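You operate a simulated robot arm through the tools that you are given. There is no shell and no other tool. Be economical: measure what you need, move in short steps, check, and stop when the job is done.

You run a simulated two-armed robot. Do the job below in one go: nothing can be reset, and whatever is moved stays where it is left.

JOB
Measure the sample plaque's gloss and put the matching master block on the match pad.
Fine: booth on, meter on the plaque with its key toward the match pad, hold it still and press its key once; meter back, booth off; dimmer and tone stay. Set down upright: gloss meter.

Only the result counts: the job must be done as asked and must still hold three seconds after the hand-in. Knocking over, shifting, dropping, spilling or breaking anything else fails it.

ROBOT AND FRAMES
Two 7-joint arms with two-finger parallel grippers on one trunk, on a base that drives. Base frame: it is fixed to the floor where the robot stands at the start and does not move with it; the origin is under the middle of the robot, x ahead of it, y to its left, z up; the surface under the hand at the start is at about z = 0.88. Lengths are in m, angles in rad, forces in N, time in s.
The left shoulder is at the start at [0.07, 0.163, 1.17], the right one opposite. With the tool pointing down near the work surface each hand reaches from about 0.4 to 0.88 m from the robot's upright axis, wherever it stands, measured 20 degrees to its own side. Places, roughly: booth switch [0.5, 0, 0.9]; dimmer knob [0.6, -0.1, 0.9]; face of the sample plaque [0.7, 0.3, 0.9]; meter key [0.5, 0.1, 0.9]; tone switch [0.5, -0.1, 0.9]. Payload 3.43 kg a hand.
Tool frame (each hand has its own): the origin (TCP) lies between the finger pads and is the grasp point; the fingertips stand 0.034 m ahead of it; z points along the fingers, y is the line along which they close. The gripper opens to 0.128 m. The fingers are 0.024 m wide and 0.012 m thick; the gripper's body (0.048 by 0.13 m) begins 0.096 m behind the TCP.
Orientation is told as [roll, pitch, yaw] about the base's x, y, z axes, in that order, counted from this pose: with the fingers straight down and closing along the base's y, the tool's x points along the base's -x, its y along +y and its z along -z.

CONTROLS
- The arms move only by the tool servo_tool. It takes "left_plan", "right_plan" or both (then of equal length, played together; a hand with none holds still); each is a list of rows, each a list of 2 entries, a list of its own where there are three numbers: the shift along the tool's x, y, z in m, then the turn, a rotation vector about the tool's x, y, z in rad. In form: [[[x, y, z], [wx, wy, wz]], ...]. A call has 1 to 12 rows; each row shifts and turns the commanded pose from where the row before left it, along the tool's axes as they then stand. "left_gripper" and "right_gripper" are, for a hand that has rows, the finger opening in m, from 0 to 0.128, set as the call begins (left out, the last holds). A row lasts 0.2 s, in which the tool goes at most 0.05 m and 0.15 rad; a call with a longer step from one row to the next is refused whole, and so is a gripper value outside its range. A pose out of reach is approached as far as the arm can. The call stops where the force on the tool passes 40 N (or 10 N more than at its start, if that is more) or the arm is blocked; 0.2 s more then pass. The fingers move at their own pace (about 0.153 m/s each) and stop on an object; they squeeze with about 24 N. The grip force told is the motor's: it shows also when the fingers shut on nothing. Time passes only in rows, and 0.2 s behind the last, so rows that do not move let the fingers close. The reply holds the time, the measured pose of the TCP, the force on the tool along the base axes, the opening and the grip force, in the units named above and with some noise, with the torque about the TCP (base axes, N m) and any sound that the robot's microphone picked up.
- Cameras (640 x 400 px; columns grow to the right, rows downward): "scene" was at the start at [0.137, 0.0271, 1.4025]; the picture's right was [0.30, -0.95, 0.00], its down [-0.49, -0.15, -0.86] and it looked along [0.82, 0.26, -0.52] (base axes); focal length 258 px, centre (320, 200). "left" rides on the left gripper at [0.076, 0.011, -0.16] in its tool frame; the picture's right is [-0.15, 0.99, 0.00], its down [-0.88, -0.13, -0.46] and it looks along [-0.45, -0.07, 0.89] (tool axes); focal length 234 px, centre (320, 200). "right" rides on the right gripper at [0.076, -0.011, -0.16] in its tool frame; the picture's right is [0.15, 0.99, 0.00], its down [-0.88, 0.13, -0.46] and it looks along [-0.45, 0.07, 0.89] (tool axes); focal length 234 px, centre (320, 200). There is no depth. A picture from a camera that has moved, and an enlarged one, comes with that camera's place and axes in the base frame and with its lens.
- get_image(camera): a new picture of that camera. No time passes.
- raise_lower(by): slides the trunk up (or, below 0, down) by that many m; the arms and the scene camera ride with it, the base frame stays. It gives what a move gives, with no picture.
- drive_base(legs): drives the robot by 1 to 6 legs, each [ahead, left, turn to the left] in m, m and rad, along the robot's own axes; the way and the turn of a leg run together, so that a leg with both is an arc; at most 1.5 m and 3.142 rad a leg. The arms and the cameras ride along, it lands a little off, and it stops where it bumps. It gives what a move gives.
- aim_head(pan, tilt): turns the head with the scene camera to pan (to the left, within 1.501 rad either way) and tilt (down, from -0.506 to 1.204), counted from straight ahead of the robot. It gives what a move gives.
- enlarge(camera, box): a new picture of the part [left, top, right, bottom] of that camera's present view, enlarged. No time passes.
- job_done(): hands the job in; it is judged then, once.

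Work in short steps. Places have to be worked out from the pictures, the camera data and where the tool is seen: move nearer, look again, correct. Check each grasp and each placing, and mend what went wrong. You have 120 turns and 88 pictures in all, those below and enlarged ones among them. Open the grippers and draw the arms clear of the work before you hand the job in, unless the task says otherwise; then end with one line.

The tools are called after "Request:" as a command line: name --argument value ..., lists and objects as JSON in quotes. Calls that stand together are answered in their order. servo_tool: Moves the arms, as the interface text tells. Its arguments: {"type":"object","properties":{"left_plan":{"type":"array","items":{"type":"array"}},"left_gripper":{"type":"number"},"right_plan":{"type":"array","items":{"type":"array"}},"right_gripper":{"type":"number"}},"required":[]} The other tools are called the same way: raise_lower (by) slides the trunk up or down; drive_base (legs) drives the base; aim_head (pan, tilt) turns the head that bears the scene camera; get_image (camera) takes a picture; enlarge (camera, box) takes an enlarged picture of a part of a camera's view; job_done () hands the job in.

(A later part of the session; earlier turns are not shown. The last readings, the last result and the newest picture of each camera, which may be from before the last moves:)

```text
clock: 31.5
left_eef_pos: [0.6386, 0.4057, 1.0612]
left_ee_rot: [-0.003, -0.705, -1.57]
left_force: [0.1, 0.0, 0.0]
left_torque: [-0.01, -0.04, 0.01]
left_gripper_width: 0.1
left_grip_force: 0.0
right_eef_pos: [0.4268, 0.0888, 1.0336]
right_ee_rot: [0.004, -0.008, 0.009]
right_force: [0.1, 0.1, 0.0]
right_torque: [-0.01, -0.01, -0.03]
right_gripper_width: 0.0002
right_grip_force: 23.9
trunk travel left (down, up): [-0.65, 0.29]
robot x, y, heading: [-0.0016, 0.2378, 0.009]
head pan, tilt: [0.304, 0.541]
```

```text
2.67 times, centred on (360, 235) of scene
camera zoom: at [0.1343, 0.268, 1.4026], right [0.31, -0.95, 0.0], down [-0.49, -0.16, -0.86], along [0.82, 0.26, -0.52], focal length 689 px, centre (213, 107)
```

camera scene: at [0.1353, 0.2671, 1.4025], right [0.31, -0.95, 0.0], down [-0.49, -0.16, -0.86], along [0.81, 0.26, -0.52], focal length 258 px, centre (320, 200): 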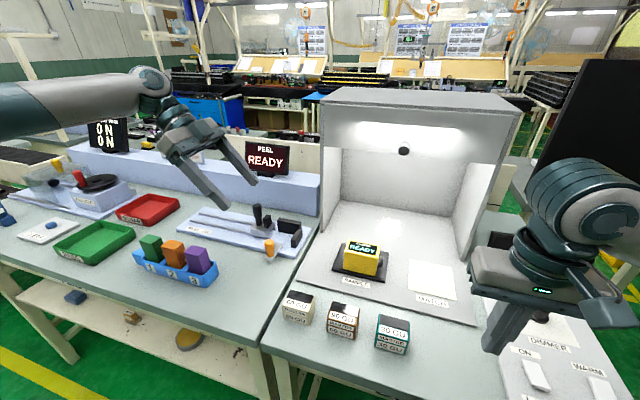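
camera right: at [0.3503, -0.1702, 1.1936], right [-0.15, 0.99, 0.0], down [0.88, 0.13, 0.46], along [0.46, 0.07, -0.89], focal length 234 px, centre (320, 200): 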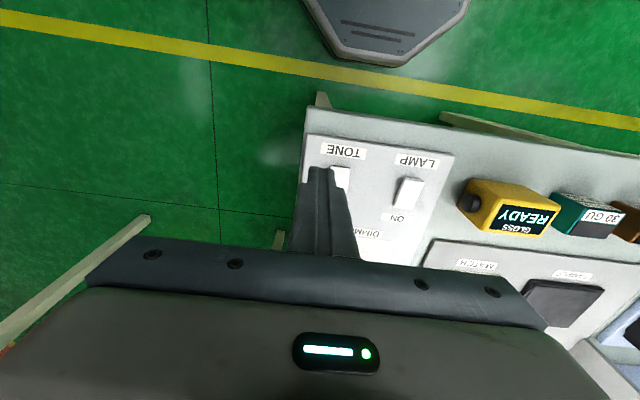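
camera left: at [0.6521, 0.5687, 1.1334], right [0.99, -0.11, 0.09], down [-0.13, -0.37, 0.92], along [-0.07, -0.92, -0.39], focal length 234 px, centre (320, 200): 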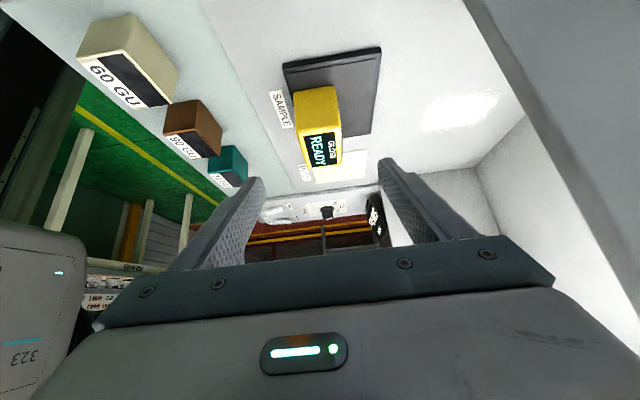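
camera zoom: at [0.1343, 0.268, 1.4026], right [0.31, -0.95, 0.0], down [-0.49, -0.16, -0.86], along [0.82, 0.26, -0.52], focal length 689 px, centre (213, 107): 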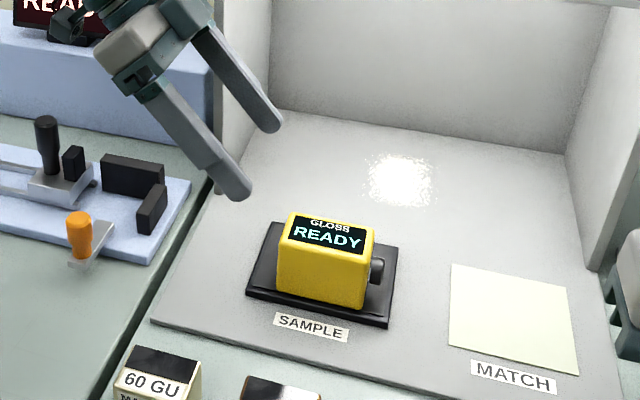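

Aligned. I advance along the finger axis around the meter and grip.

Request:
servo_tool --left_plan '[[[0.002, 0.001, 0.045], [0, 0, 0]], [[0.002, 0.001, 0.045], [0, 0, 0]], [[0.002, 0, 0.035], [0, 0, 0]], [[0, 0, 0.012], [0, 0, 0]], [[0, 0, 0], [0, 0, 0]]]'

Request:
get_image --camera "left"

```text
clock: 32.7
left_eef_pos: [0.6289, 0.335, 0.9638]
left_ee_rot: [-0.004, -0.704, -1.572]
left_force: [0.4, 0.8, 0.1]
left_torque: [0.0, -0.03, 0.02]
left_gripper_width: 0.1
left_grip_force: 0.1
left hand out of reach, approached as far as the arm can: row 3, 4
right_eef_pos: [0.4285, 0.0868, 1.0318]
right_ee_rot: [0.004, -0.008, 0.009]
right_force: [-0.6, 0.0, 0.2]
right_torque: [-0.01, -0.02, -0.02]
right_gripper_width: 0.0002
right_grip_force: 24.2
trunk travel left (down, up): [-0.65, 0.29]
robot x, y, heading: [-0.0032, 0.2358, 0.011]
head pan, tilt: [0.304, 0.541]
```

```text
54 pictures are left
camera left: at [0.6416, 0.4968, 1.0368], right [0.99, -0.11, 0.09], down [-0.13, -0.38, 0.92], along [-0.07, -0.92, -0.39], focal length 234 px, centre (320, 200)
```

left: 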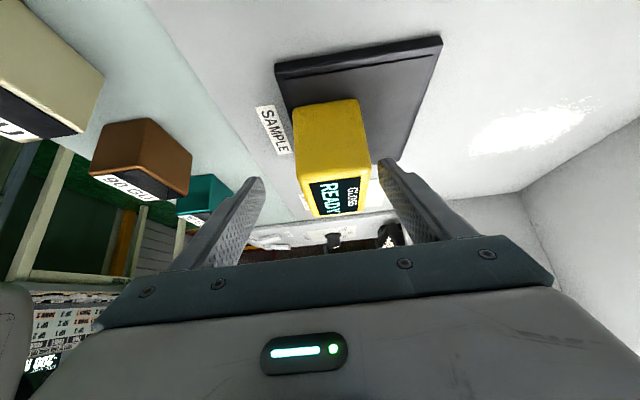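

The left hand reaches its limit here (about 0.10 m left of the robot's axis). I back it off a little and probe how far the right hand can come inward at this depth.

Request:
servo_tool --left_plan '[[[0, 0, -0.04], [0, 0, 0]], [[0, 0, -0.04], [0, 0, 0]], [[0, 0, -0.02], [0, 0, 0]], [[0, 0, 0], [0, 0, 0]], [[0, 0, 0], [0, 0, 0]], [[0, 0, 0], [0, 0, 0]]]' --right_plan '[[[-0.034, 0.02, -0.006], [0, 0, 0]], [[-0.034, 0.02, -0.006], [0, 0, 0]], [[-0.034, 0.02, -0.006], [0, 0, 0]], [[-0.034, 0.02, -0.006], [0, 0, 0]], [[-0.034, 0.02, 0], [0, 0, 0]], [[0, 0, 0], [0, 0, 0]]]'

Request:
get_image --camera "scene"

```text
clock: 34.1
left_eef_pos: [0.6275, 0.4002, 1.0403]
left_ee_rot: [-0.005, -0.704, -1.572]
left_force: [0.0, -0.1, 0.2]
left_torque: [0.01, 0.0, 0.0]
left_gripper_width: 0.1001
left_grip_force: 0.0
right_eef_pos: [0.5969, 0.1895, 1.0608]
right_ee_rot: [0.003, -0.01, 0.009]
right_force: [0.3, -1.0, -0.8]
right_torque: [0.01, -0.02, 0.03]
right_gripper_width: 0.0
right_grip_force: 24.1
trunk travel left (down, up): [-0.65, 0.29]
robot x, y, heading: [-0.0001, 0.2393, 0.008]
head pan, tilt: [0.304, 0.541]
```

```text
53 pictures are left
camera scene: at [0.135, 0.2665, 1.4026], right [0.31, -0.95, 0.0], down [-0.49, -0.16, -0.86], along [0.81, 0.26, -0.52], focal length 258 px, centre (320, 200)
```

scene: 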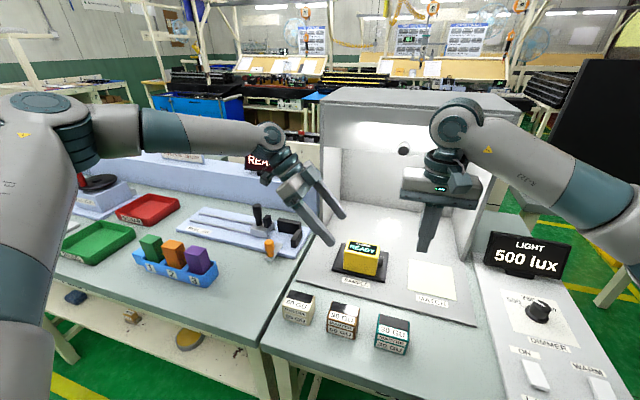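

The right hand is fine here. I probe further inward (it stays above the meter) to find the right hand's limit.

Request:
servo_tool --right_plan '[[[0, 0.02, 0], [0, 0, 0]], [[0, 0.02, 0], [0, 0, 0]], [[0, 0.02, 0], [0, 0, 0]], [[0, 0, 0], [0, 0, 0]]]'

```text
clock: 35.1
left_eef_pos: [0.6264, 0.399, 1.0391]
left_ee_rot: [-0.005, -0.704, -1.571]
left_force: [0.4, 0.4, 0.0]
left_torque: [0.01, -0.01, -0.01]
left_gripper_width: 0.1
left_grip_force: 0.0
right_eef_pos: [0.5985, 0.2479, 1.0603]
right_ee_rot: [0.004, -0.007, 0.01]
right_force: [0.7, 0.1, 0.0]
right_torque: [0.03, 0.0, -0.04]
right_gripper_width: 0.0
right_grip_force: 24.2
trunk travel left (down, up): [-0.65, 0.29]
robot x, y, heading: [-0.0028, 0.2378, 0.004]
head pan, tilt: [0.304, 0.541]
```

Right reaches to the centre line. I drive 0.1 m right and re-test both hands.

Request:
drive_base --legs '[[0, -0.1, 0]]'

Request:
servo_tool --left_plan '[[[0.03, 0.003, -0.025], [0, 0, 0]], [[0.03, 0.003, -0.025], [0, 0, 0]], [[0.02, 0.006, -0.015], [0, 0, 0]], [[0, 0, 0], [0, 0, 0]], [[0, 0, 0], [0, 0, 0]]]' --right_plan '[[[0, 0.02, 0], [0, 0, 0]], [[0, 0.02, 0], [0, 0, 0]], [[0, 0.02, 0], [0, 0, 0]], [[0, 0.02, 0], [0, 0, 0]], [[0, 0, 0], [0, 0, 0]]]'

Request:
get_image --camera "scene"

```text
clock: 36.2
left_eef_pos: [0.6291, 0.3005, 1.04]
left_ee_rot: [-0.006, -0.703, -1.571]
left_force: [1.2, -0.1, -0.5]
left_torque: [0.01, -0.04, -0.02]
left_gripper_width: 0.1001
left_grip_force: 0.1
right_eef_pos: [0.5984, 0.1498, 1.0593]
right_ee_rot: [0.003, -0.009, 0.009]
right_force: [-0.8, -0.9, -0.5]
right_torque: [0.0, 0.0, 0.0]
right_gripper_width: 0.0
right_grip_force: 23.6
trunk travel left (down, up): [-0.65, 0.29]
robot x, y, heading: [0.0002, 0.1377, 0.005]
head pan, tilt: [0.304, 0.541]
```

```text
clock: 37.4
left_eef_pos: [0.6417, 0.4026, 1.0353]
left_ee_rot: [-0.007, -0.705, -1.571]
left_force: [-0.3, 0.6, 0.2]
left_torque: [0.02, 0.01, 0.02]
left_gripper_width: 0.1002
left_grip_force: 0.0
right_eef_pos: [0.5985, 0.2286, 1.0587]
right_ee_rot: [0.005, -0.009, 0.01]
right_force: [-0.4, -0.5, 0.4]
right_torque: [-0.01, 0.01, -0.01]
right_gripper_width: 0.0001
right_grip_force: 23.8
trunk travel left (down, up): [-0.65, 0.29]
robot x, y, heading: [0.0015, 0.1435, 0.009]
head pan, tilt: [0.304, 0.541]
```

```text
52 pictures are left
camera scene: at [0.1363, 0.1676, 1.4026], right [0.31, -0.95, 0.0], down [-0.49, -0.16, -0.86], along [0.82, 0.26, -0.52], focal length 258 px, centre (320, 200)
```

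scene: 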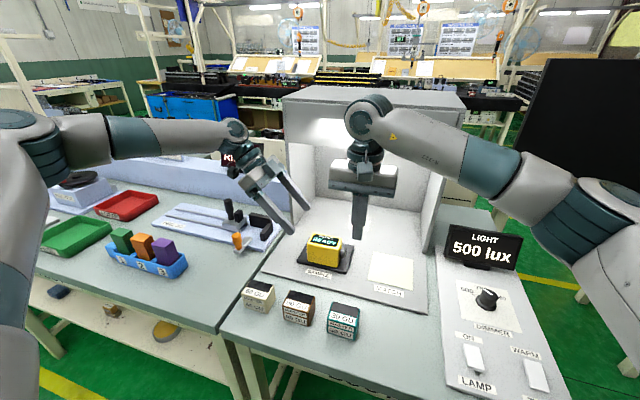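

Both hands now have room (base y≈0.14). I advance the left hand around the meter and grip it.

Request:
servo_tool --left_plan '[[[0, 0, 0.045], [0, 0, 0]], [[0, 0, 0.045], [0, 0, 0]], [[0, 0, 0.02], [0, 0, 0]], [[0, 0, 0.005], [0, 0, 0]], [[0, 0, 0], [0, 0, 0]]]' --right_plan '[[[0, -0.02, -0.005], [0, 0, 0]], [[0, -0.02, -0.005], [0, 0, 0]], [[0, -0.02, 0], [0, 0, 0]], [[0, -0.02, 0], [0, 0, 0]], [[0, 0, 0], [0, 0, 0]]]'

Request:
get_image --camera "left"

Request:
enlarge --camera "scene" --box '[220, 170, 420, 295]'

```text
clock: 38.6
left_eef_pos: [0.6396, 0.3293, 0.9497]
left_ee_rot: [-0.006, -0.705, -1.57]
left_force: [0.6, -1.4, -0.5]
left_torque: [0.02, -0.01, -0.01]
left_gripper_width: 0.1
left_grip_force: 0.0
right_eef_pos: [0.5987, 0.1517, 1.0698]
right_ee_rot: [0.003, -0.01, 0.009]
right_force: [0.0, 0.2, -0.3]
right_torque: [-0.02, -0.03, -0.03]
right_gripper_width: 0.0003
right_grip_force: 24.4
trunk travel left (down, up): [-0.65, 0.29]
robot x, y, heading: [0.0003, 0.1426, 0.007]
head pan, tilt: [0.304, 0.541]
```

```text
51 pictures are left
camera left: at [0.6537, 0.492, 1.023], right [0.99, -0.11, 0.09], down [-0.13, -0.38, 0.92], along [-0.07, -0.92, -0.39], focal length 234 px, centre (320, 200)
```

left: 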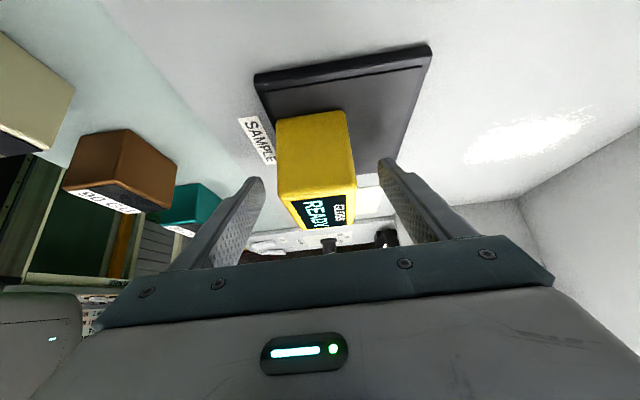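

```text
3.20 times, centred on (320, 232) of scene
camera zoom: at [0.1363, 0.1696, 1.4025], right [0.31, -0.95, 0.0], down [-0.49, -0.16, -0.86], along [0.81, 0.26, -0.52], focal length 827 px, centre (320, 96)
```

zoom: 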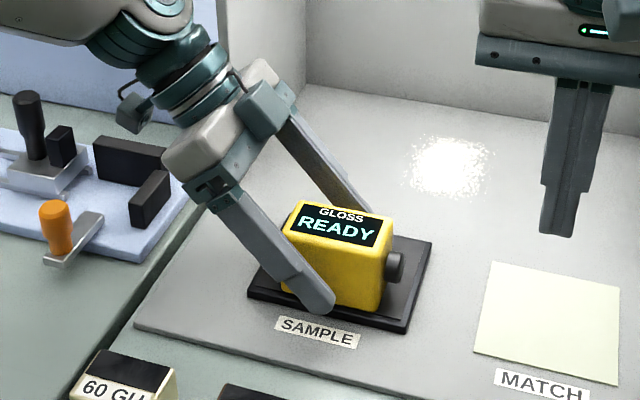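

The fingers straddle the meter well. I close, then lift 6 mm, move 24 mm in +x to the plaque's centre and set down again by feel.

Request:
servo_tool --left_plan '[[[0, 0, 0], [0, 0, 0]], [[0, 0, 0], [0, 0, 0]], [[0, 0, 0], [0, 0, 0]], [[-0.0039, 0, -0.0046], [0, 0, 0]], [[0, 0.012, 0], [0, 0, 0]], [[0, 0.012, 0], [0, 0, 0]], [[0, 0, 0], [0, 0, 0]]]' --left_gripper 0.02

Request:
enlarge --camera "scene" --box '[220, 170, 420, 295]'

```text
clock: 40.2
left_eef_pos: [0.6639, 0.3291, 0.9555]
left_ee_rot: [-0.005, -0.704, -1.572]
left_force: [0.1, 0.4, -2.5]
left_torque: [0.05, -0.03, 0.02]
left_gripper_width: 0.0516
left_grip_force: 24.3
right_eef_pos: [0.5972, 0.1509, 1.0689]
right_ee_rot: [0.003, -0.009, 0.009]
right_force: [0.4, 0.3, -0.2]
right_torque: [0.01, 0.02, 0.02]
right_gripper_width: 0.0001
right_grip_force: 24.2
trunk travel left (down, up): [-0.65, 0.29]
robot x, y, heading: [0.0025, 0.1421, 0.005]
head pan, tilt: [0.304, 0.541]
```

```text
3.20 times, centred on (320, 232) of scene
camera zoom: at [0.1362, 0.1691, 1.4025], right [0.31, -0.95, 0.0], down [-0.49, -0.16, -0.86], along [0.82, 0.26, -0.52], focal length 827 px, centre (320, 96)
```

zoom: 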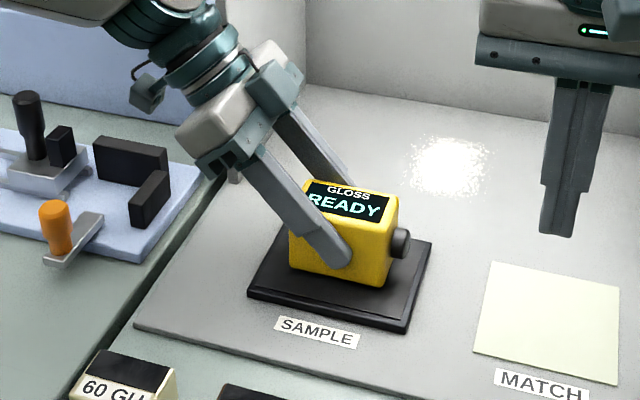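

The meter is centred over the plaque. I lower 6–7 mm to contact.

Request:
servo_tool --left_plan '[[[0.0013, 0, 0.0015], [0, 0, 0]], [[0.0013, 0, 0.0015], [0, 0, 0]], [[0.0013, 0, 0.0015], [0, 0, 0]], [[0.0006, 0, 0.0008], [0, 0, 0]], [[0, 0, 0], [0, 0, 0]]]'

```text
clock: 41.4
left_eef_pos: [0.6651, 0.3276, 0.9501]
left_ee_rot: [-0.003, -0.706, -1.571]
left_force: [0.9, 0.4, 10.0]
left_torque: [0.29, 0.14, -0.03]
left_gripper_width: 0.0519
left_grip_force: 24.0
right_eef_pos: [0.5979, 0.1491, 1.0706]
right_ee_rot: [0.003, -0.007, 0.01]
right_force: [-0.6, -0.2, 0.1]
right_torque: [-0.03, 0.04, 0.04]
right_gripper_width: 0.0002
right_grip_force: 23.4
trunk travel left (down, up): [-0.65, 0.29]
robot x, y, heading: [-0.0031, 0.1385, 0.006]
head pan, tilt: [0.304, 0.541]
```

The meter presses on the plaque at about 10 N. The key is near (0.665, 0.265, 0.93); I lean the right hand back (to clear the hood) and lower its closed fingers beside the key at y≈0.20.

Request:
servo_tool --right_plan '[[[0, 0, 0], [0, -0.1, 0]], [[0, 0, 0], [0, -0.1, 0]], [[0, 0, 0], [0, -0.1, 0]], [[-0.0056, 0.0125, 0.0342], [0, 0, 0]], [[-0.0056, 0.0125, 0.0342], [0, 0, 0]], [[-0.0056, 0.0125, 0.0342], [0, 0, 0]], [[-0.0056, 0.0125, 0.0342], [0, 0, 0]], [[0, 0, 0], [0, 0, 0]]]'

Request:
enlarge --camera "scene" --box '[220, 170, 420, 295]'

Request:
get_image --camera "right"

```text
clock: 43.2
left_eef_pos: [0.6639, 0.3287, 0.9502]
left_ee_rot: [-0.002, -0.703, -1.573]
left_force: [2.7, -0.1, 18.6]
left_torque: [-0.19, -0.23, 0.02]
left_gripper_width: 0.0521
left_grip_force: 24.3
right_eef_pos: [0.6606, 0.2, 0.947]
right_ee_rot: [0.003, -0.309, 0.008]
right_force: [-0.3, -0.1, 0.6]
right_torque: [0.02, 0.02, 0.02]
right_gripper_width: 0.0
right_grip_force: 24.0
trunk travel left (down, up): [-0.65, 0.29]
robot x, y, heading: [0.0017, 0.1383, 0.01]
head pan, tilt: [0.304, 0.541]
```

```text
3.20 times, centred on (320, 232) of scene
camera zoom: at [0.1343, 0.168, 1.4028], right [0.31, -0.95, 0.0], down [-0.49, -0.16, -0.86], along [0.82, 0.26, -0.51], focal length 827 px, centre (320, 96)
```

zoom: 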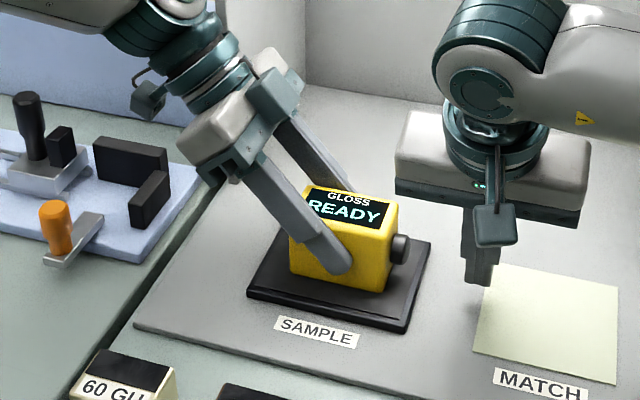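

```text
47 pictures are left
camera right: at [0.5388, 0.1869, 1.0762], right [-0.15, 0.99, -0.04], down [0.7, 0.13, 0.7], along [0.7, 0.08, -0.71], focal length 234 px, centre (320, 200)
```

right: 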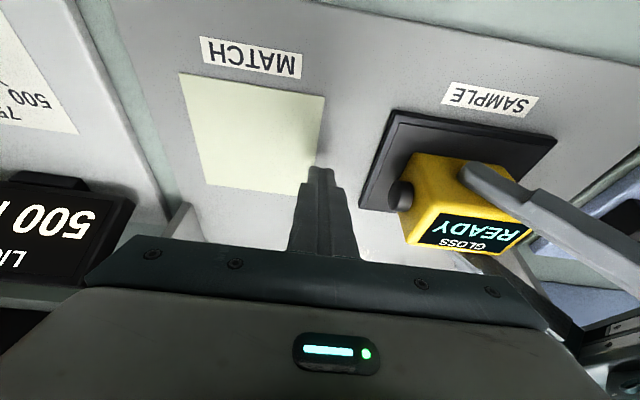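

Finger and key are aligned in height and x. I move in +y to near the key, then creep in 3 mm steps.

Request:
servo_tool --right_plan '[[[0, 0.02, 0], [0, 0, 0]], [[0, 0.012, 0], [0, 0, 0]], [[0, 0.003, 0], [0, 0, 0]], [[0, 0.003, 0], [0, 0, 0]], [[0, 0.003, 0], [0, 0, 0]]]'

Request:
enlarge --camera "right" --box '[260, 120, 580, 320]'

```text
clock: 44.4
left_eef_pos: [0.6648, 0.3288, 0.9506]
left_ee_rot: [-0.002, -0.702, -1.573]
left_force: [2.9, -1.1, 18.2]
left_torque: [-0.06, -0.21, 0.0]
left_gripper_width: 0.0517
left_grip_force: 23.7
right_eef_pos: [0.6583, 0.242, 0.947]
right_ee_rot: [0.005, -0.309, 0.008]
right_force: [0.6, 0.6, -0.4]
right_torque: [0.03, 0.0, -0.01]
right_gripper_width: 0.0
right_grip_force: 24.2
trunk travel left (down, up): [-0.65, 0.29]
robot x, y, heading: [-0.0007, 0.1379, 0.012]
head pan, tilt: [0.304, 0.541]
```

```text
2.00 times, centred on (420, 220) of right
camera zoom: at [0.5381, 0.2279, 1.0772], right [-0.15, 0.99, -0.04], down [0.7, 0.13, 0.7], along [0.7, 0.08, -0.71], focal length 468 px, centre (120, 160)
```

zoom: 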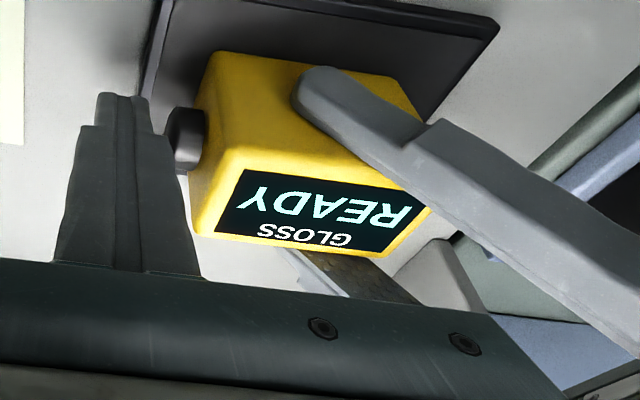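

Gap of about 6 mm to the key remains. Continue creeping.

Request:
servo_tool --right_plan '[[[0, 0.003, 0], [0, 0, 0]], [[0, 0.002, 0], [0, 0, 0]], [[0, 0.002, 0], [0, 0, 0]], [[0, 0.002, 0], [0, 0, 0]]]'

```text
clock: 45.4
left_eef_pos: [0.6635, 0.3279, 0.9496]
left_ee_rot: [-0.001, -0.704, -1.574]
left_force: [2.4, -0.8, 19.1]
left_torque: [-0.11, -0.17, 0.04]
left_gripper_width: 0.0517
left_grip_force: 24.1
right_eef_pos: [0.6588, 0.2503, 0.9469]
right_ee_rot: [0.005, -0.308, 0.007]
right_force: [0.1, -0.8, -0.3]
right_torque: [0.01, -0.01, -0.02]
right_gripper_width: 0.0001
right_grip_force: 23.8
trunk travel left (down, up): [-0.65, 0.29]
robot x, y, heading: [0.0009, 0.14, 0.011]
head pan, tilt: [0.304, 0.541]
```

Touch is near. I continue in 1.5 mm steps.

Request:
servo_tool --right_plan '[[[0, 0.0015, 0], [0, 0, 0]], [[0, 0.0015, 0], [0, 0, 0]], [[0, 0.0015, 0], [0, 0, 0]]]'

Request:
enlarge --camera "right" --box '[260, 120, 580, 320]'

```text
clock: 46.2
left_eef_pos: [0.6643, 0.3287, 0.9495]
left_ee_rot: [-0.001, -0.704, -1.571]
left_force: [2.2, 1.1, 17.5]
left_torque: [-0.19, -0.18, -0.02]
left_gripper_width: 0.0518
left_grip_force: 23.9
right_eef_pos: [0.6592, 0.2552, 0.9479]
right_ee_rot: [0.003, -0.311, 0.008]
right_force: [1.9, -2.5, 0.7]
right_torque: [-0.06, -0.02, -0.02]
right_gripper_width: 0.0002
right_grip_force: 24.4
trunk travel left (down, up): [-0.65, 0.29]
robot x, y, heading: [-0.0016, 0.1391, 0.009]
head pan, tilt: [0.304, 0.541]
heard: click
```

```text
2.00 times, centred on (420, 220) of right
camera zoom: at [0.5384, 0.241, 1.0776], right [-0.15, 0.99, -0.04], down [0.7, 0.13, 0.7], along [0.7, 0.07, -0.71], focal length 468 px, centre (120, 160)
```

zoom: 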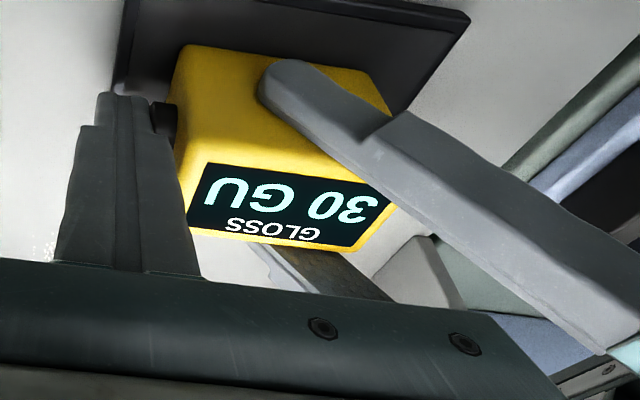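

Click, and it reads 30 GU. I back the right hand off the key and check that the reading stays.

Request:
servo_tool --right_plan '[[[0, -0.02, 0], [0, 0, 0]], [[0, -0.03, 0], [0, 0, 0]], [[0, -0.03, -0.03], [0, 0, 0]], [[0, -0.03, -0.04], [0, 0, 0]], [[0, 0, 0], [0, 0, 0]]]'

Request:
enlarge --camera "scene" --box '[220, 170, 540, 370]'

```text
clock: 47.4
left_eef_pos: [0.6634, 0.3299, 0.9486]
left_ee_rot: [-0.004, -0.702, -1.572]
left_force: [0.1, -0.6, 16.4]
left_torque: [0.24, -0.22, -0.01]
left_gripper_width: 0.0519
left_grip_force: 24.3
right_eef_pos: [0.6379, 0.1451, 1.0156]
right_ee_rot: [0.006, -0.308, 0.007]
right_force: [-0.2, -0.2, 1.0]
right_torque: [0.01, 0.01, 0.02]
right_gripper_width: 0.0
right_grip_force: 24.1
trunk travel left (down, up): [-0.65, 0.29]
robot x, y, heading: [-0.0013, 0.143, 0.006]
head pan, tilt: [0.304, 0.541]
```

```text
2.00 times, centred on (380, 270) of scene
camera zoom: at [0.1344, 0.1684, 1.4027], right [0.31, -0.95, 0.0], down [-0.49, -0.16, -0.86], along [0.82, 0.26, -0.51], focal length 517 px, centre (200, 60)
```

zoom: 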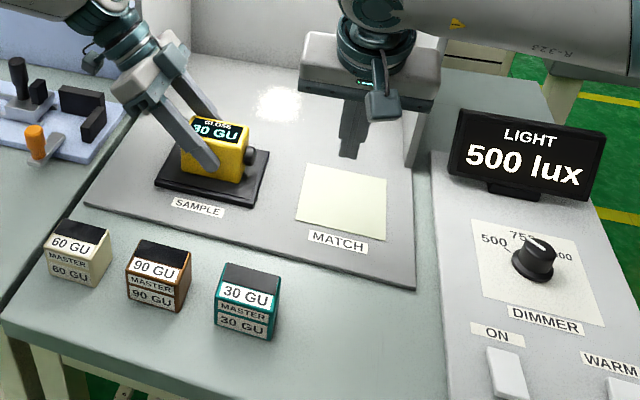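

The reading of 30 GU holds. I lift the meter, draw both hands back toward the robot, and then drive right to return the meter.

Request:
servo_tool --left_plan '[[[-0.0129, 0, -0.0153], [0, 0, 0]], [[-0.0065, -0.035, -0.0076], [0, 0, 0]], [[-0.0129, -0.04, -0.0153], [0, 0, 0]], [[-0.0129, -0.04, -0.0153], [0, 0, 0]], [[-0.0129, -0.04, -0.0153], [0, 0, 0]], [[0, 0, 0], [0, 0, 0]]]' --right_plan '[[[0.03, -0.004, -0.024], [0, 0, 0]], [[0.03, -0.004, -0.024], [0, 0, 0]], [[0.03, -0.004, -0.024], [0, 0, 0]], [[0.03, -0.004, -0.024], [0, 0, 0]], [[0.03, -0.004, -0.024], [0, 0, 0]], [[0, 0, 0], [0, 0, 0]]]'

Request:
get_image --camera "scene"

```text
clock: 48.8
left_eef_pos: [0.5122, 0.3319, 1.0389]
left_ee_rot: [-0.007, -0.702, -1.571]
left_force: [0.4, 1.3, -3.1]
left_torque: [0.02, 0.0, -0.01]
left_gripper_width: 0.052
left_grip_force: 24.0
right_eef_pos: [0.4602, 0.1228, 1.0789]
right_ee_rot: [0.004, -0.307, 0.007]
right_force: [0.4, 0.4, 0.8]
right_torque: [0.0, 0.02, -0.03]
right_gripper_width: 0.0
right_grip_force: 24.4
trunk travel left (down, up): [-0.65, 0.29]
robot x, y, heading: [0.0011, 0.1393, 0.01]
head pan, tilt: [0.304, 0.541]
```

```text
43 pictures are left
camera scene: at [0.1386, 0.1684, 1.4022], right [0.31, -0.95, 0.0], down [-0.49, -0.16, -0.86], along [0.81, 0.26, -0.52], focal length 258 px, centre (320, 200)
```

scene: 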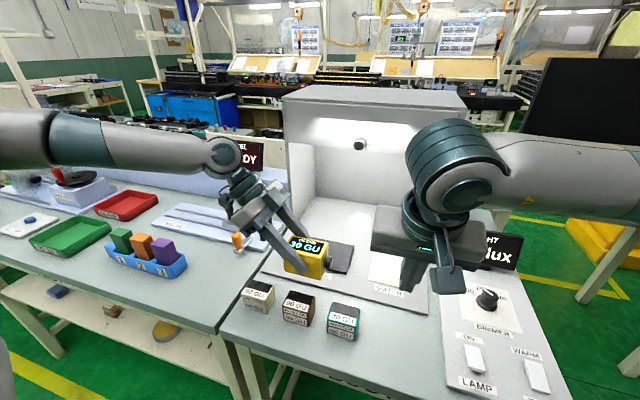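

Clear above the blocks. I drive 0.25 m right.

Request:
drive_base --legs '[[0, -0.25, -0.008]]'

Request:
get_image --camera "scene"

```text
clock: 50.6
left_eef_pos: [0.5131, 0.0769, 1.04]
left_ee_rot: [-0.005, -0.705, -1.574]
left_force: [-1.1, 0.1, -1.9]
left_torque: [0.05, -0.01, -0.01]
left_gripper_width: 0.0516
left_grip_force: 24.3
right_eef_pos: [0.4597, -0.1324, 1.0807]
right_ee_rot: [0.003, -0.306, 0.002]
right_force: [0.0, -0.2, -0.7]
right_torque: [-0.01, 0.02, -0.03]
right_gripper_width: 0.0003
right_grip_force: 24.3
trunk travel left (down, up): [-0.65, 0.29]
robot x, y, heading: [0.0026, -0.1109, -0.002]
head pan, tilt: [0.304, 0.541]
```

```text
42 pictures are left
camera scene: at [0.138, -0.0842, 1.4025], right [0.3, -0.95, 0.0], down [-0.49, -0.16, -0.86], along [0.82, 0.26, -0.52], focal length 258 px, centre (320, 200)
```

scene: 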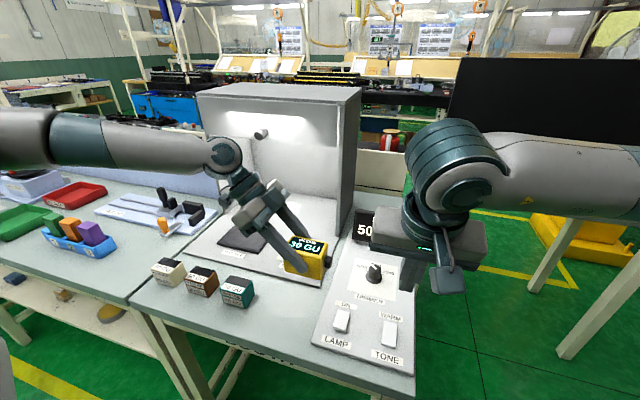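

I bring the meter above its original spot (TCP target x 0.471, y 0.115 allowing for the tilted grasp), 3 cm high.

Request:
servo_tool --left_plan '[[[0.0269, -0.014, 0.0122], [0, 0, 0]], [[0.0269, -0.014, 0.0122], [0, 0, 0]], [[0.0269, -0.014, 0.0122], [0, 0, 0]], [[0, 0, 0], [0, 0, 0]]]'

Request:
enlarge --camera "scene" --box '[140, 220, 380, 370]'

Request:
get_image --camera "left"

```text
clock: 51.6
left_eef_pos: [0.4727, 0.114, 0.9601]
left_ee_rot: [-0.005, -0.705, -1.576]
left_force: [-0.7, -0.2, -1.9]
left_torque: [0.04, 0.01, 0.01]
left_gripper_width: 0.0519
left_grip_force: 23.4
right_eef_pos: [0.4605, -0.1331, 1.0791]
right_ee_rot: [0.002, -0.308, 0.0]
right_force: [0.1, 0.0, -0.1]
right_torque: [0.02, -0.01, 0.05]
right_gripper_width: 0.0002
right_grip_force: 23.8
trunk travel left (down, up): [-0.65, 0.29]
robot x, y, heading: [0.0005, -0.1137, -0.001]
head pan, tilt: [0.304, 0.541]
```

```text
2.67 times, centred on (260, 295) of scene
camera zoom: at [0.1381, -0.0848, 1.4025], right [0.3, -0.95, 0.0], down [-0.49, -0.16, -0.86], along [0.82, 0.26, -0.52], focal length 689 px, centre (480, -53)
```

zoom: 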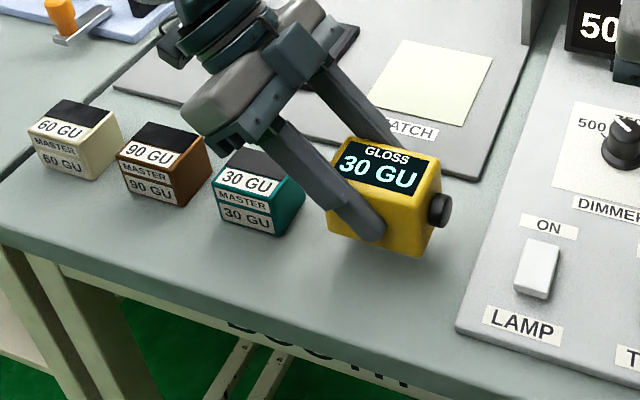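

```text
40 pictures are left
camera left: at [0.4863, 0.2771, 1.0332], right [0.99, -0.12, 0.09], down [-0.13, -0.37, 0.92], along [-0.08, -0.92, -0.39], focal length 234 px, centre (320, 200)
```

left: 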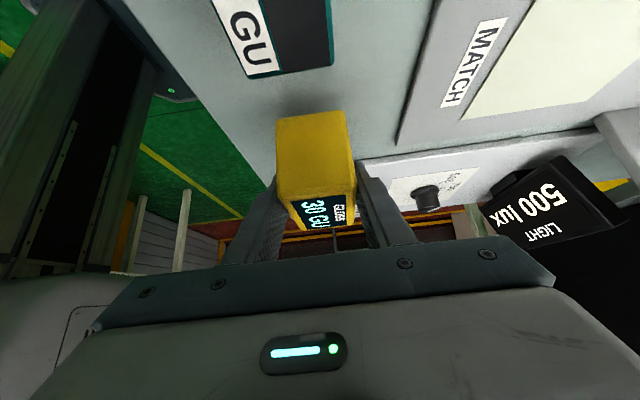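

Clearances look fine. I lower 22 mm, then feel for contact.

Request:
servo_tool --left_plan '[[[0.0065, -0.001, 0.0076], [0, 0, 0]], [[0.0065, 0, 0.0076], [0, 0, 0]], [[0.0013, 0, 0.0015], [0, 0, 0]], [[0.0013, 0, 0.0015], [0, 0, 0]], [[0.001, 0, 0.0011], [0, 0, 0]], [[0, 0, 0], [0, 0, 0]]]'

```text
clock: 53.0
left_eef_pos: [0.4713, 0.1162, 0.9336]
left_ee_rot: [-0.005, -0.704, -1.576]
left_force: [-0.3, 0.8, -1.8]
left_torque: [0.02, 0.03, -0.01]
left_gripper_width: 0.0518
left_grip_force: 24.1
right_eef_pos: [0.4599, -0.1336, 1.0791]
right_ee_rot: [0.003, -0.305, 0.002]
right_force: [0.3, -0.6, 0.3]
right_torque: [0.05, 0.0, -0.01]
right_gripper_width: 0.0
right_grip_force: 24.1
trunk travel left (down, up): [-0.65, 0.29]
robot x, y, heading: [0.0015, -0.1159, 0.002]
head pan, tilt: [0.304, 0.541]
```

Request:
servo_tool --left_plan '[[[0.0006, 0, 0.0008], [0, 0, 0]], [[0.0006, 0, 0.0008], [0, 0, 0]], [[0.0006, 0, 0.0008], [0, 0, 0]], [[0, 0, 0], [0, 0, 0]]]'

```text
clock: 54.0
left_eef_pos: [0.4691, 0.1151, 0.9312]
left_ee_rot: [-0.002, -0.705, -1.58]
left_force: [0.7, 2.1, 9.5]
left_torque: [0.5, -0.21, 0.02]
left_gripper_width: 0.0515
left_grip_force: 24.6
right_eef_pos: [0.46, -0.1335, 1.0798]
right_ee_rot: [0.003, -0.308, 0.0]
right_force: [-0.3, -0.2, -0.2]
right_torque: [0.03, -0.03, -0.01]
right_gripper_width: 0.0
right_grip_force: 24.5
trunk travel left (down, up): [-0.65, 0.29]
robot x, y, heading: [-0.0001, -0.1114, -0.002]
head pan, tilt: [0.304, 0.541]
```

Contact felt; the meter is down. I release and back out along the finger axis.

Request:
servo_tool --left_plan '[[[0, 0, 0], [0, 0, 0]], [[0, 0, 0], [0, 0, 0]], [[0, 0, -0.02], [0, 0, 0]], [[0, 0, -0.04], [0, 0, 0]], [[0, 0, -0.045], [0, 0, 0]], [[-0.02, 0, -0.04], [0, 0, 0]], [[0, 0, 0], [0, 0, 0]]]' --left_gripper 0.1

Request:
get_image --camera "scene"

Request:
get_image --camera "left"

```text
clock: 55.6
left_eef_pos: [0.4733, 0.1938, 1.0531]
left_ee_rot: [-0.004, -0.705, -1.576]
left_force: [0.3, 0.6, -0.6]
left_torque: [0.0, 0.01, -0.02]
left_gripper_width: 0.1002
left_grip_force: 0.0
right_eef_pos: [0.4605, -0.1327, 1.0794]
right_ee_rot: [0.001, -0.307, 0.002]
right_force: [1.0, 0.2, 0.6]
right_torque: [0.01, 0.0, 0.0]
right_gripper_width: 0.0002
right_grip_force: 23.5
trunk travel left (down, up): [-0.65, 0.29]
robot x, y, heading: [0.0009, -0.1151, 0.003]
head pan, tilt: [0.304, 0.541]
```

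```text
39 pictures are left
camera scene: at [0.1382, -0.0841, 1.4025], right [0.3, -0.95, 0.0], down [-0.49, -0.16, -0.86], along [0.82, 0.26, -0.52], focal length 258 px, centre (320, 200)
```

scene: 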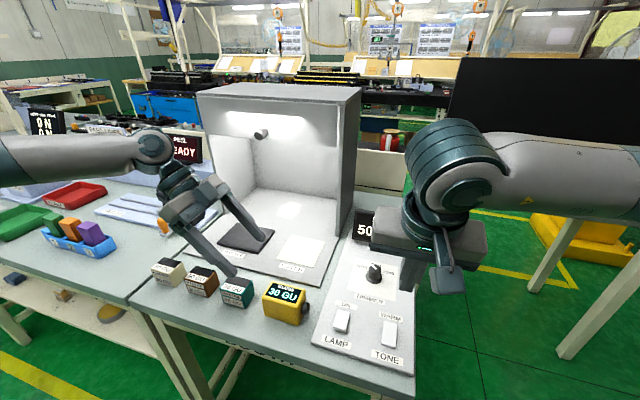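

```text
38 pictures are left
camera left: at [0.4874, 0.3569, 1.1259], right [0.99, -0.12, 0.09], down [-0.13, -0.37, 0.92], along [-0.08, -0.92, -0.39], focal length 234 px, centre (320, 200)
```

left: 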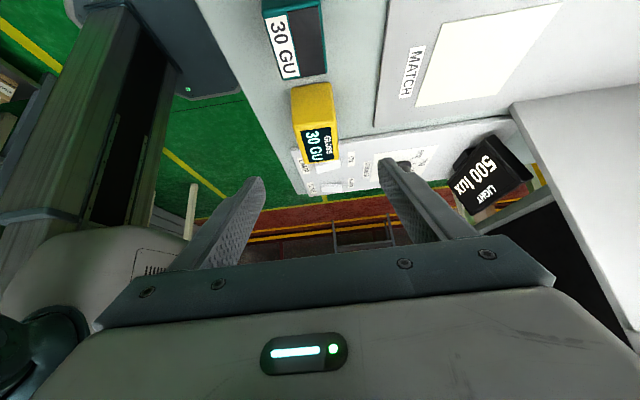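

The meter is back, upright. Next I look closely at the 30 GU block to locate it for a grasp along x with the same tilted posture.

Request:
enlarge --camera "scene" --box '[140, 240, 340, 365]'

```text
3.20 times, centred on (240, 302) of scene
camera zoom: at [0.1382, -0.0841, 1.4025], right [0.3, -0.95, 0.0], down [-0.49, -0.16, -0.86], along [0.82, 0.26, -0.52], focal length 827 px, centre (576, -128)
```

zoom: 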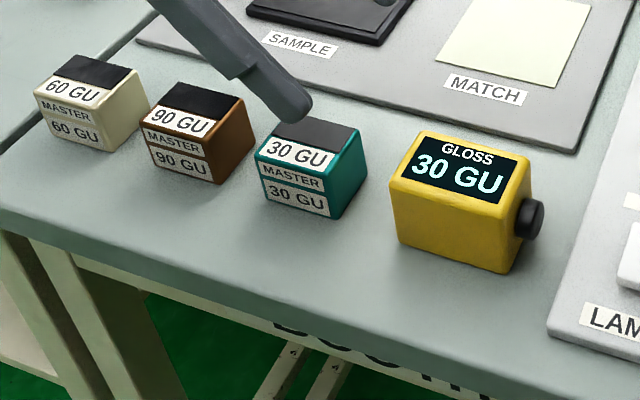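

I judge the 30 GU block at x≈0.447–0.492, y≈0.195–0.25, top z≈0.93. I move to the pre-grasp point on the tilted approach line (y 0.309, z 1.02).

Request:
servo_tool --left_plan '[[[0.0362, -0.0013, -0.0166], [0, 0, 0]], [[0.0362, -0.0013, -0.0166], [0, 0, 0]], [[0.0362, -0.0013, -0.0166], [0, 0, 0]], [[0, 0, 0], [0, 0, 0]]]'

Request:
get_image --camera "left"

```text
clock: 56.6
left_eef_pos: [0.4707, 0.3086, 1.0241]
left_ee_rot: [-0.005, -0.703, -1.578]
left_force: [0.2, 0.5, -0.1]
left_torque: [0.02, -0.01, -0.01]
left_gripper_width: 0.0998
left_grip_force: 0.0
right_eef_pos: [0.4612, -0.1339, 1.0805]
right_ee_rot: [0.006, -0.307, 0.003]
right_force: [-0.4, 0.1, -0.5]
right_torque: [0.01, -0.01, -0.02]
right_gripper_width: 0.0
right_grip_force: 24.3
trunk travel left (down, up): [-0.65, 0.29]
robot x, y, heading: [0.0014, -0.1133, 0.004]
head pan, tilt: [0.304, 0.541]
```

```text
36 pictures are left
camera left: at [0.4845, 0.4711, 1.096], right [0.99, -0.12, 0.09], down [-0.13, -0.38, 0.92], along [-0.08, -0.92, -0.39], focal length 234 px, centre (320, 200)
```

left: 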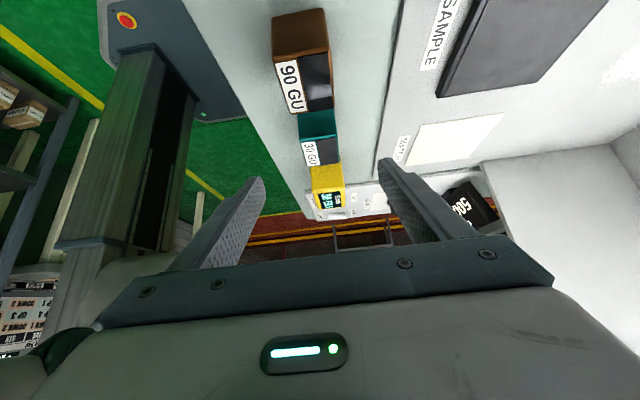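

Block 30 GU lies centred between the fingers (x≈0.47). I advance along the finger axis.

Request:
servo_tool --left_plan '[[[0, 0, 0.045], [0, 0, 0]], [[0, 0, 0.045], [0, 0, 0]], [[0, 0, 0.03], [0, 0, 0]], [[0, 0, 0.008], [0, 0, 0]], [[0, 0, 0], [0, 0, 0]]]'

Request:
get_image --camera "left"

Request:
enlarge --camera "scene" --box '[140, 220, 340, 345]'

```text
clock: 57.9
left_eef_pos: [0.468, 0.2265, 0.9248]
left_ee_rot: [-0.006, -0.703, -1.577]
left_force: [-0.2, -0.4, 0.6]
left_torque: [0.06, -0.02, 0.02]
left_gripper_width: 0.0999
left_grip_force: 0.0
right_eef_pos: [0.4603, -0.1323, 1.0804]
right_ee_rot: [0.003, -0.308, 0.0]
right_force: [0.4, 0.3, -0.8]
right_torque: [0.01, 0.04, -0.02]
right_gripper_width: 0.0
right_grip_force: 23.8
trunk travel left (down, up): [-0.65, 0.29]
robot x, y, heading: [0.0007, -0.111, 0.002]
head pan, tilt: [0.304, 0.541]
```

```text
35 pictures are left
camera left: at [0.4823, 0.3889, 0.9971], right [0.99, -0.12, 0.09], down [-0.13, -0.37, 0.92], along [-0.08, -0.92, -0.39], focal length 234 px, centre (320, 200)
```

left: 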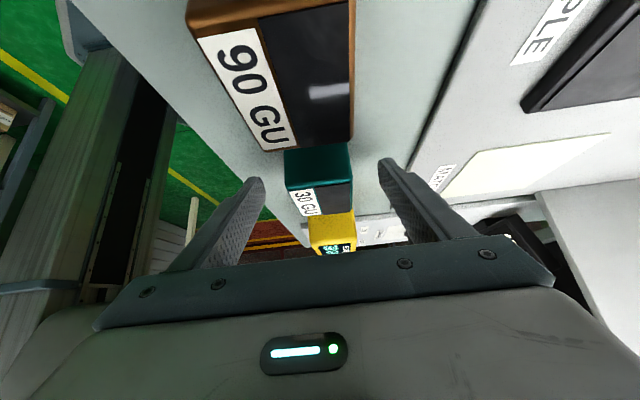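

```text
3.20 times, centred on (240, 282) of scene
camera zoom: at [0.1377, -0.0845, 1.4025], right [0.3, -0.95, 0.0], down [-0.49, -0.16, -0.86], along [0.82, 0.26, -0.52], focal length 827 px, centre (576, -64)
```

zoom: 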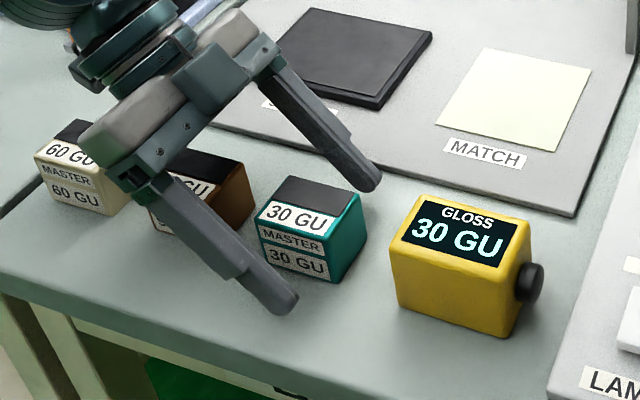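

The block is between the pads. I close the gripper.

Request:
servo_tool --left_plan '[[[0, 0, 0], [0, 0, 0]], [[0, 0, 0], [0, 0, 0]], [[0, 0, 0], [0, 0, 0]]]' --left_gripper 0.02

Request:
enlarge --camera "scene" --box '[140, 220, 340, 345]'

```text
clock: 58.6
left_eef_pos: [0.4685, 0.2263, 0.9245]
left_ee_rot: [-0.004, -0.703, -1.578]
left_force: [0.8, 0.9, 0.8]
left_torque: [0.01, 0.04, -0.04]
left_gripper_width: 0.0446
left_grip_force: 23.7
right_eef_pos: [0.4603, -0.1326, 1.0812]
right_ee_rot: [0.003, -0.308, 0.002]
right_force: [0.2, 0.5, 0.3]
right_torque: [0.02, -0.01, 0.02]
right_gripper_width: 0.0
right_grip_force: 24.2
trunk travel left (down, up): [-0.65, 0.29]
robot x, y, heading: [0.0017, -0.1121, 0.004]
head pan, tilt: [0.304, 0.541]
```

```text
3.20 times, centred on (240, 282) of scene
camera zoom: at [0.1379, -0.0846, 1.4025], right [0.3, -0.95, 0.0], down [-0.49, -0.16, -0.86], along [0.82, 0.26, -0.52], focal length 827 px, centre (576, -64)
```

zoom: 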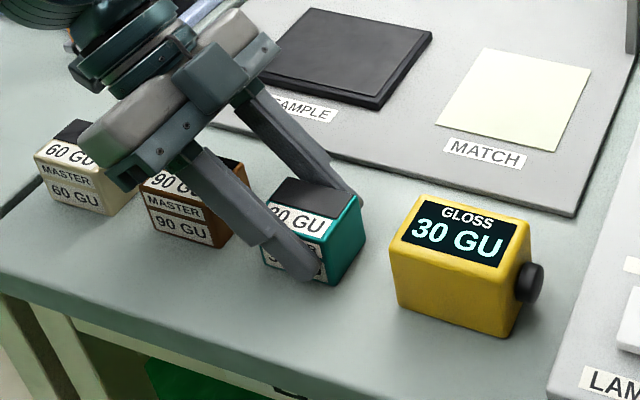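

Gripped at 0.0446 m. I lift it 6 cm, move in +x over the booth floor, then in -y above the match pad.

Request:
servo_tool --left_plan '[[[-0.0129, 0, -0.0153], [0, 0, 0]], [[-0.0258, 0, -0.0305], [0, 0, 0]], [[0, 0.04, 0], [0, 0, 0]], [[0, 0.04, 0], [0, 0, 0]], [[0, 0.04, 0], [0, 0, 0]], [[0, 0.035, 0], [0, 0, 0]], [[0, 0.03, 0], [0, 0, 0]], [[0, 0, 0], [0, 0, 0]]]'

Request:
enlarge --camera "scene" --box '[140, 170, 380, 320]'

```text
clock: 60.5
left_eef_pos: [0.6532, 0.2248, 0.9843]
left_ee_rot: [-0.005, -0.704, -1.578]
left_force: [0.0, 0.6, -1.0]
left_torque: [0.01, -0.03, -0.01]
left_gripper_width: 0.0447
left_grip_force: 24.0
right_eef_pos: [0.4599, -0.1321, 1.0807]
right_ee_rot: [0.002, -0.31, 0.001]
right_force: [-1.3, 0.7, 0.4]
right_torque: [0.01, -0.01, 0.02]
right_gripper_width: 0.0
right_grip_force: 24.3
trunk travel left (down, up): [-0.65, 0.29]
robot x, y, heading: [0.0029, -0.1093, 0.001]
head pan, tilt: [0.304, 0.541]
```

```text
2.67 times, centred on (260, 245) of scene
camera zoom: at [0.1373, -0.084, 1.4026], right [0.3, -0.95, 0.0], down [-0.49, -0.16, -0.86], along [0.82, 0.26, -0.52], focal length 689 px, centre (480, 80)
```

zoom: 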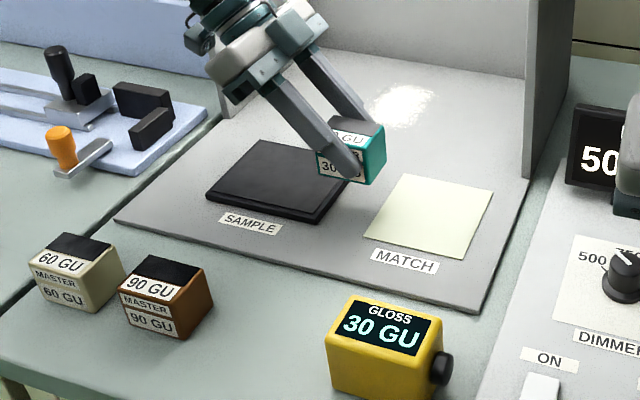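

I shift to above the pad centre (TCP ≈ (0.66, 0.141, 0.955)).

Request:
servo_tool --left_plan '[[[-0.015, 0.0025, 0.0257], [0, 0, 0]], [[-0.015, 0.0025, 0.0257], [0, 0, 0]], [[-0.015, 0.0025, 0.0257], [0, 0, 0]], [[0, 0, 0], [0, 0, 0]]]'

Request:
enlarge --camera "scene" --box '[220, 170, 380, 270]'

Request:
get_image --camera "left"

```text
clock: 61.5
left_eef_pos: [0.6596, 0.1411, 0.9555]
left_ee_rot: [-0.005, -0.705, -1.575]
left_force: [-0.2, -0.5, -1.2]
left_torque: [-0.03, 0.02, 0.05]
left_gripper_width: 0.0447
left_grip_force: 24.3
right_eef_pos: [0.4602, -0.1317, 1.0791]
right_ee_rot: [0.004, -0.309, 0.002]
right_force: [0.1, 0.4, -0.2]
right_torque: [-0.01, 0.03, 0.01]
right_gripper_width: 0.0001
right_grip_force: 24.0
trunk travel left (down, up): [-0.65, 0.29]
robot x, y, heading: [-0.0016, -0.1124, 0.005]
head pan, tilt: [0.304, 0.541]
```

```text
4.00 times, centred on (300, 220) of scene
camera zoom: at [0.1376, -0.0838, 1.4025], right [0.3, -0.95, 0.0], down [-0.49, -0.16, -0.86], along [0.82, 0.26, -0.52], focal length 1034 px, centre (400, 120)
```

zoom: 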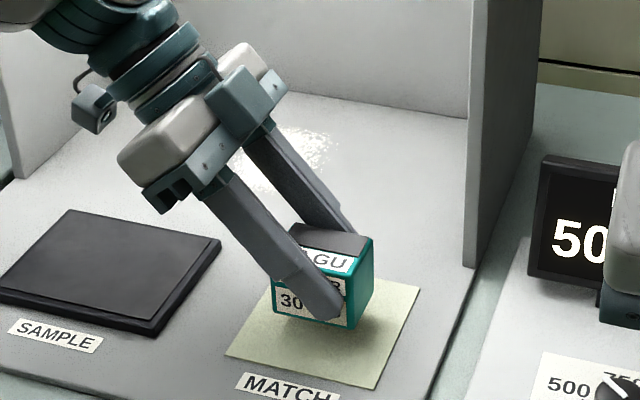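

```text
30 pictures are left
camera left: at [0.6735, 0.3022, 1.0279], right [0.99, -0.12, 0.09], down [-0.13, -0.37, 0.92], along [-0.08, -0.92, -0.39], focal length 234 px, centre (320, 200)
```

left: 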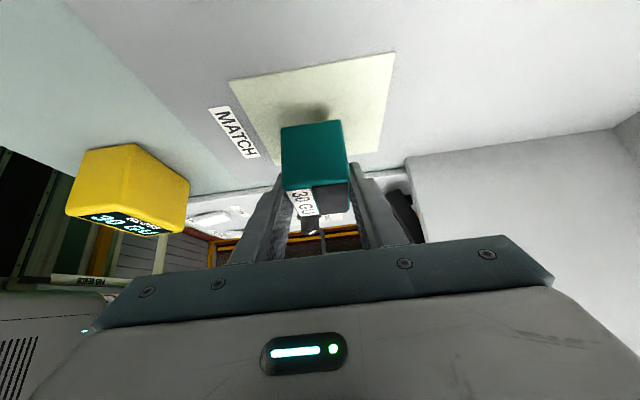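

The block is over the pad; I nudge 4 mm in +y and lower to near contact.

Request:
servo_tool --left_plan '[[[0.0078, 0, 0.0036], [0, 0, 0]], [[0.0045, 0, 0.0053], [0, 0, 0]], [[0.0013, 0, 0.0015], [0, 0, 0]], [[0.0013, 0, 0.0015], [0, 0, 0]], [[0, 0, 0], [0, 0, 0]]]'

```text
clock: 62.6
left_eef_pos: [0.6591, 0.1427, 0.9351]
left_ee_rot: [-0.005, -0.703, -1.578]
left_force: [0.1, -0.2, -0.3]
left_torque: [0.0, 0.03, -0.01]
left_gripper_width: 0.0447
left_grip_force: 24.4
right_eef_pos: [0.4596, -0.1331, 1.0791]
right_ee_rot: [0.003, -0.307, 0.002]
right_force: [-0.8, 0.1, 0.0]
right_torque: [-0.01, 0.01, 0.04]
right_gripper_width: 0.0002
right_grip_force: 24.3
trunk travel left (down, up): [-0.65, 0.29]
robot x, y, heading: [-0.0017, -0.11, 0.004]
head pan, tilt: [0.304, 0.541]
```

Not yet clearly touching; I go on in 1 mm steps.

Request:
servo_tool --left_plan '[[[0.0006, 0, 0.0008], [0, 0, 0]], [[0.0006, 0, 0.0008], [0, 0, 0]], [[0.0006, 0, 0.0008], [0, 0, 0]], [[0, 0, 0], [0, 0, 0]]]'

```text
clock: 63.6
left_eef_pos: [0.6578, 0.1427, 0.9312]
left_ee_rot: [-0.004, -0.701, -1.576]
left_force: [0.2, 0.0, -1.3]
left_torque: [0.0, 0.03, 0.03]
left_gripper_width: 0.0447
left_grip_force: 24.0
right_eef_pos: [0.461, -0.1321, 1.079]
right_ee_rot: [0.004, -0.307, 0.002]
right_force: [0.3, -0.1, -0.6]
right_torque: [-0.01, 0.01, -0.01]
right_gripper_width: 0.0001
right_grip_force: 24.0
trunk travel left (down, up): [-0.65, 0.29]
robot x, y, heading: [0.0037, -0.1126, 0.001]
head pan, tilt: [0.304, 0.541]
```

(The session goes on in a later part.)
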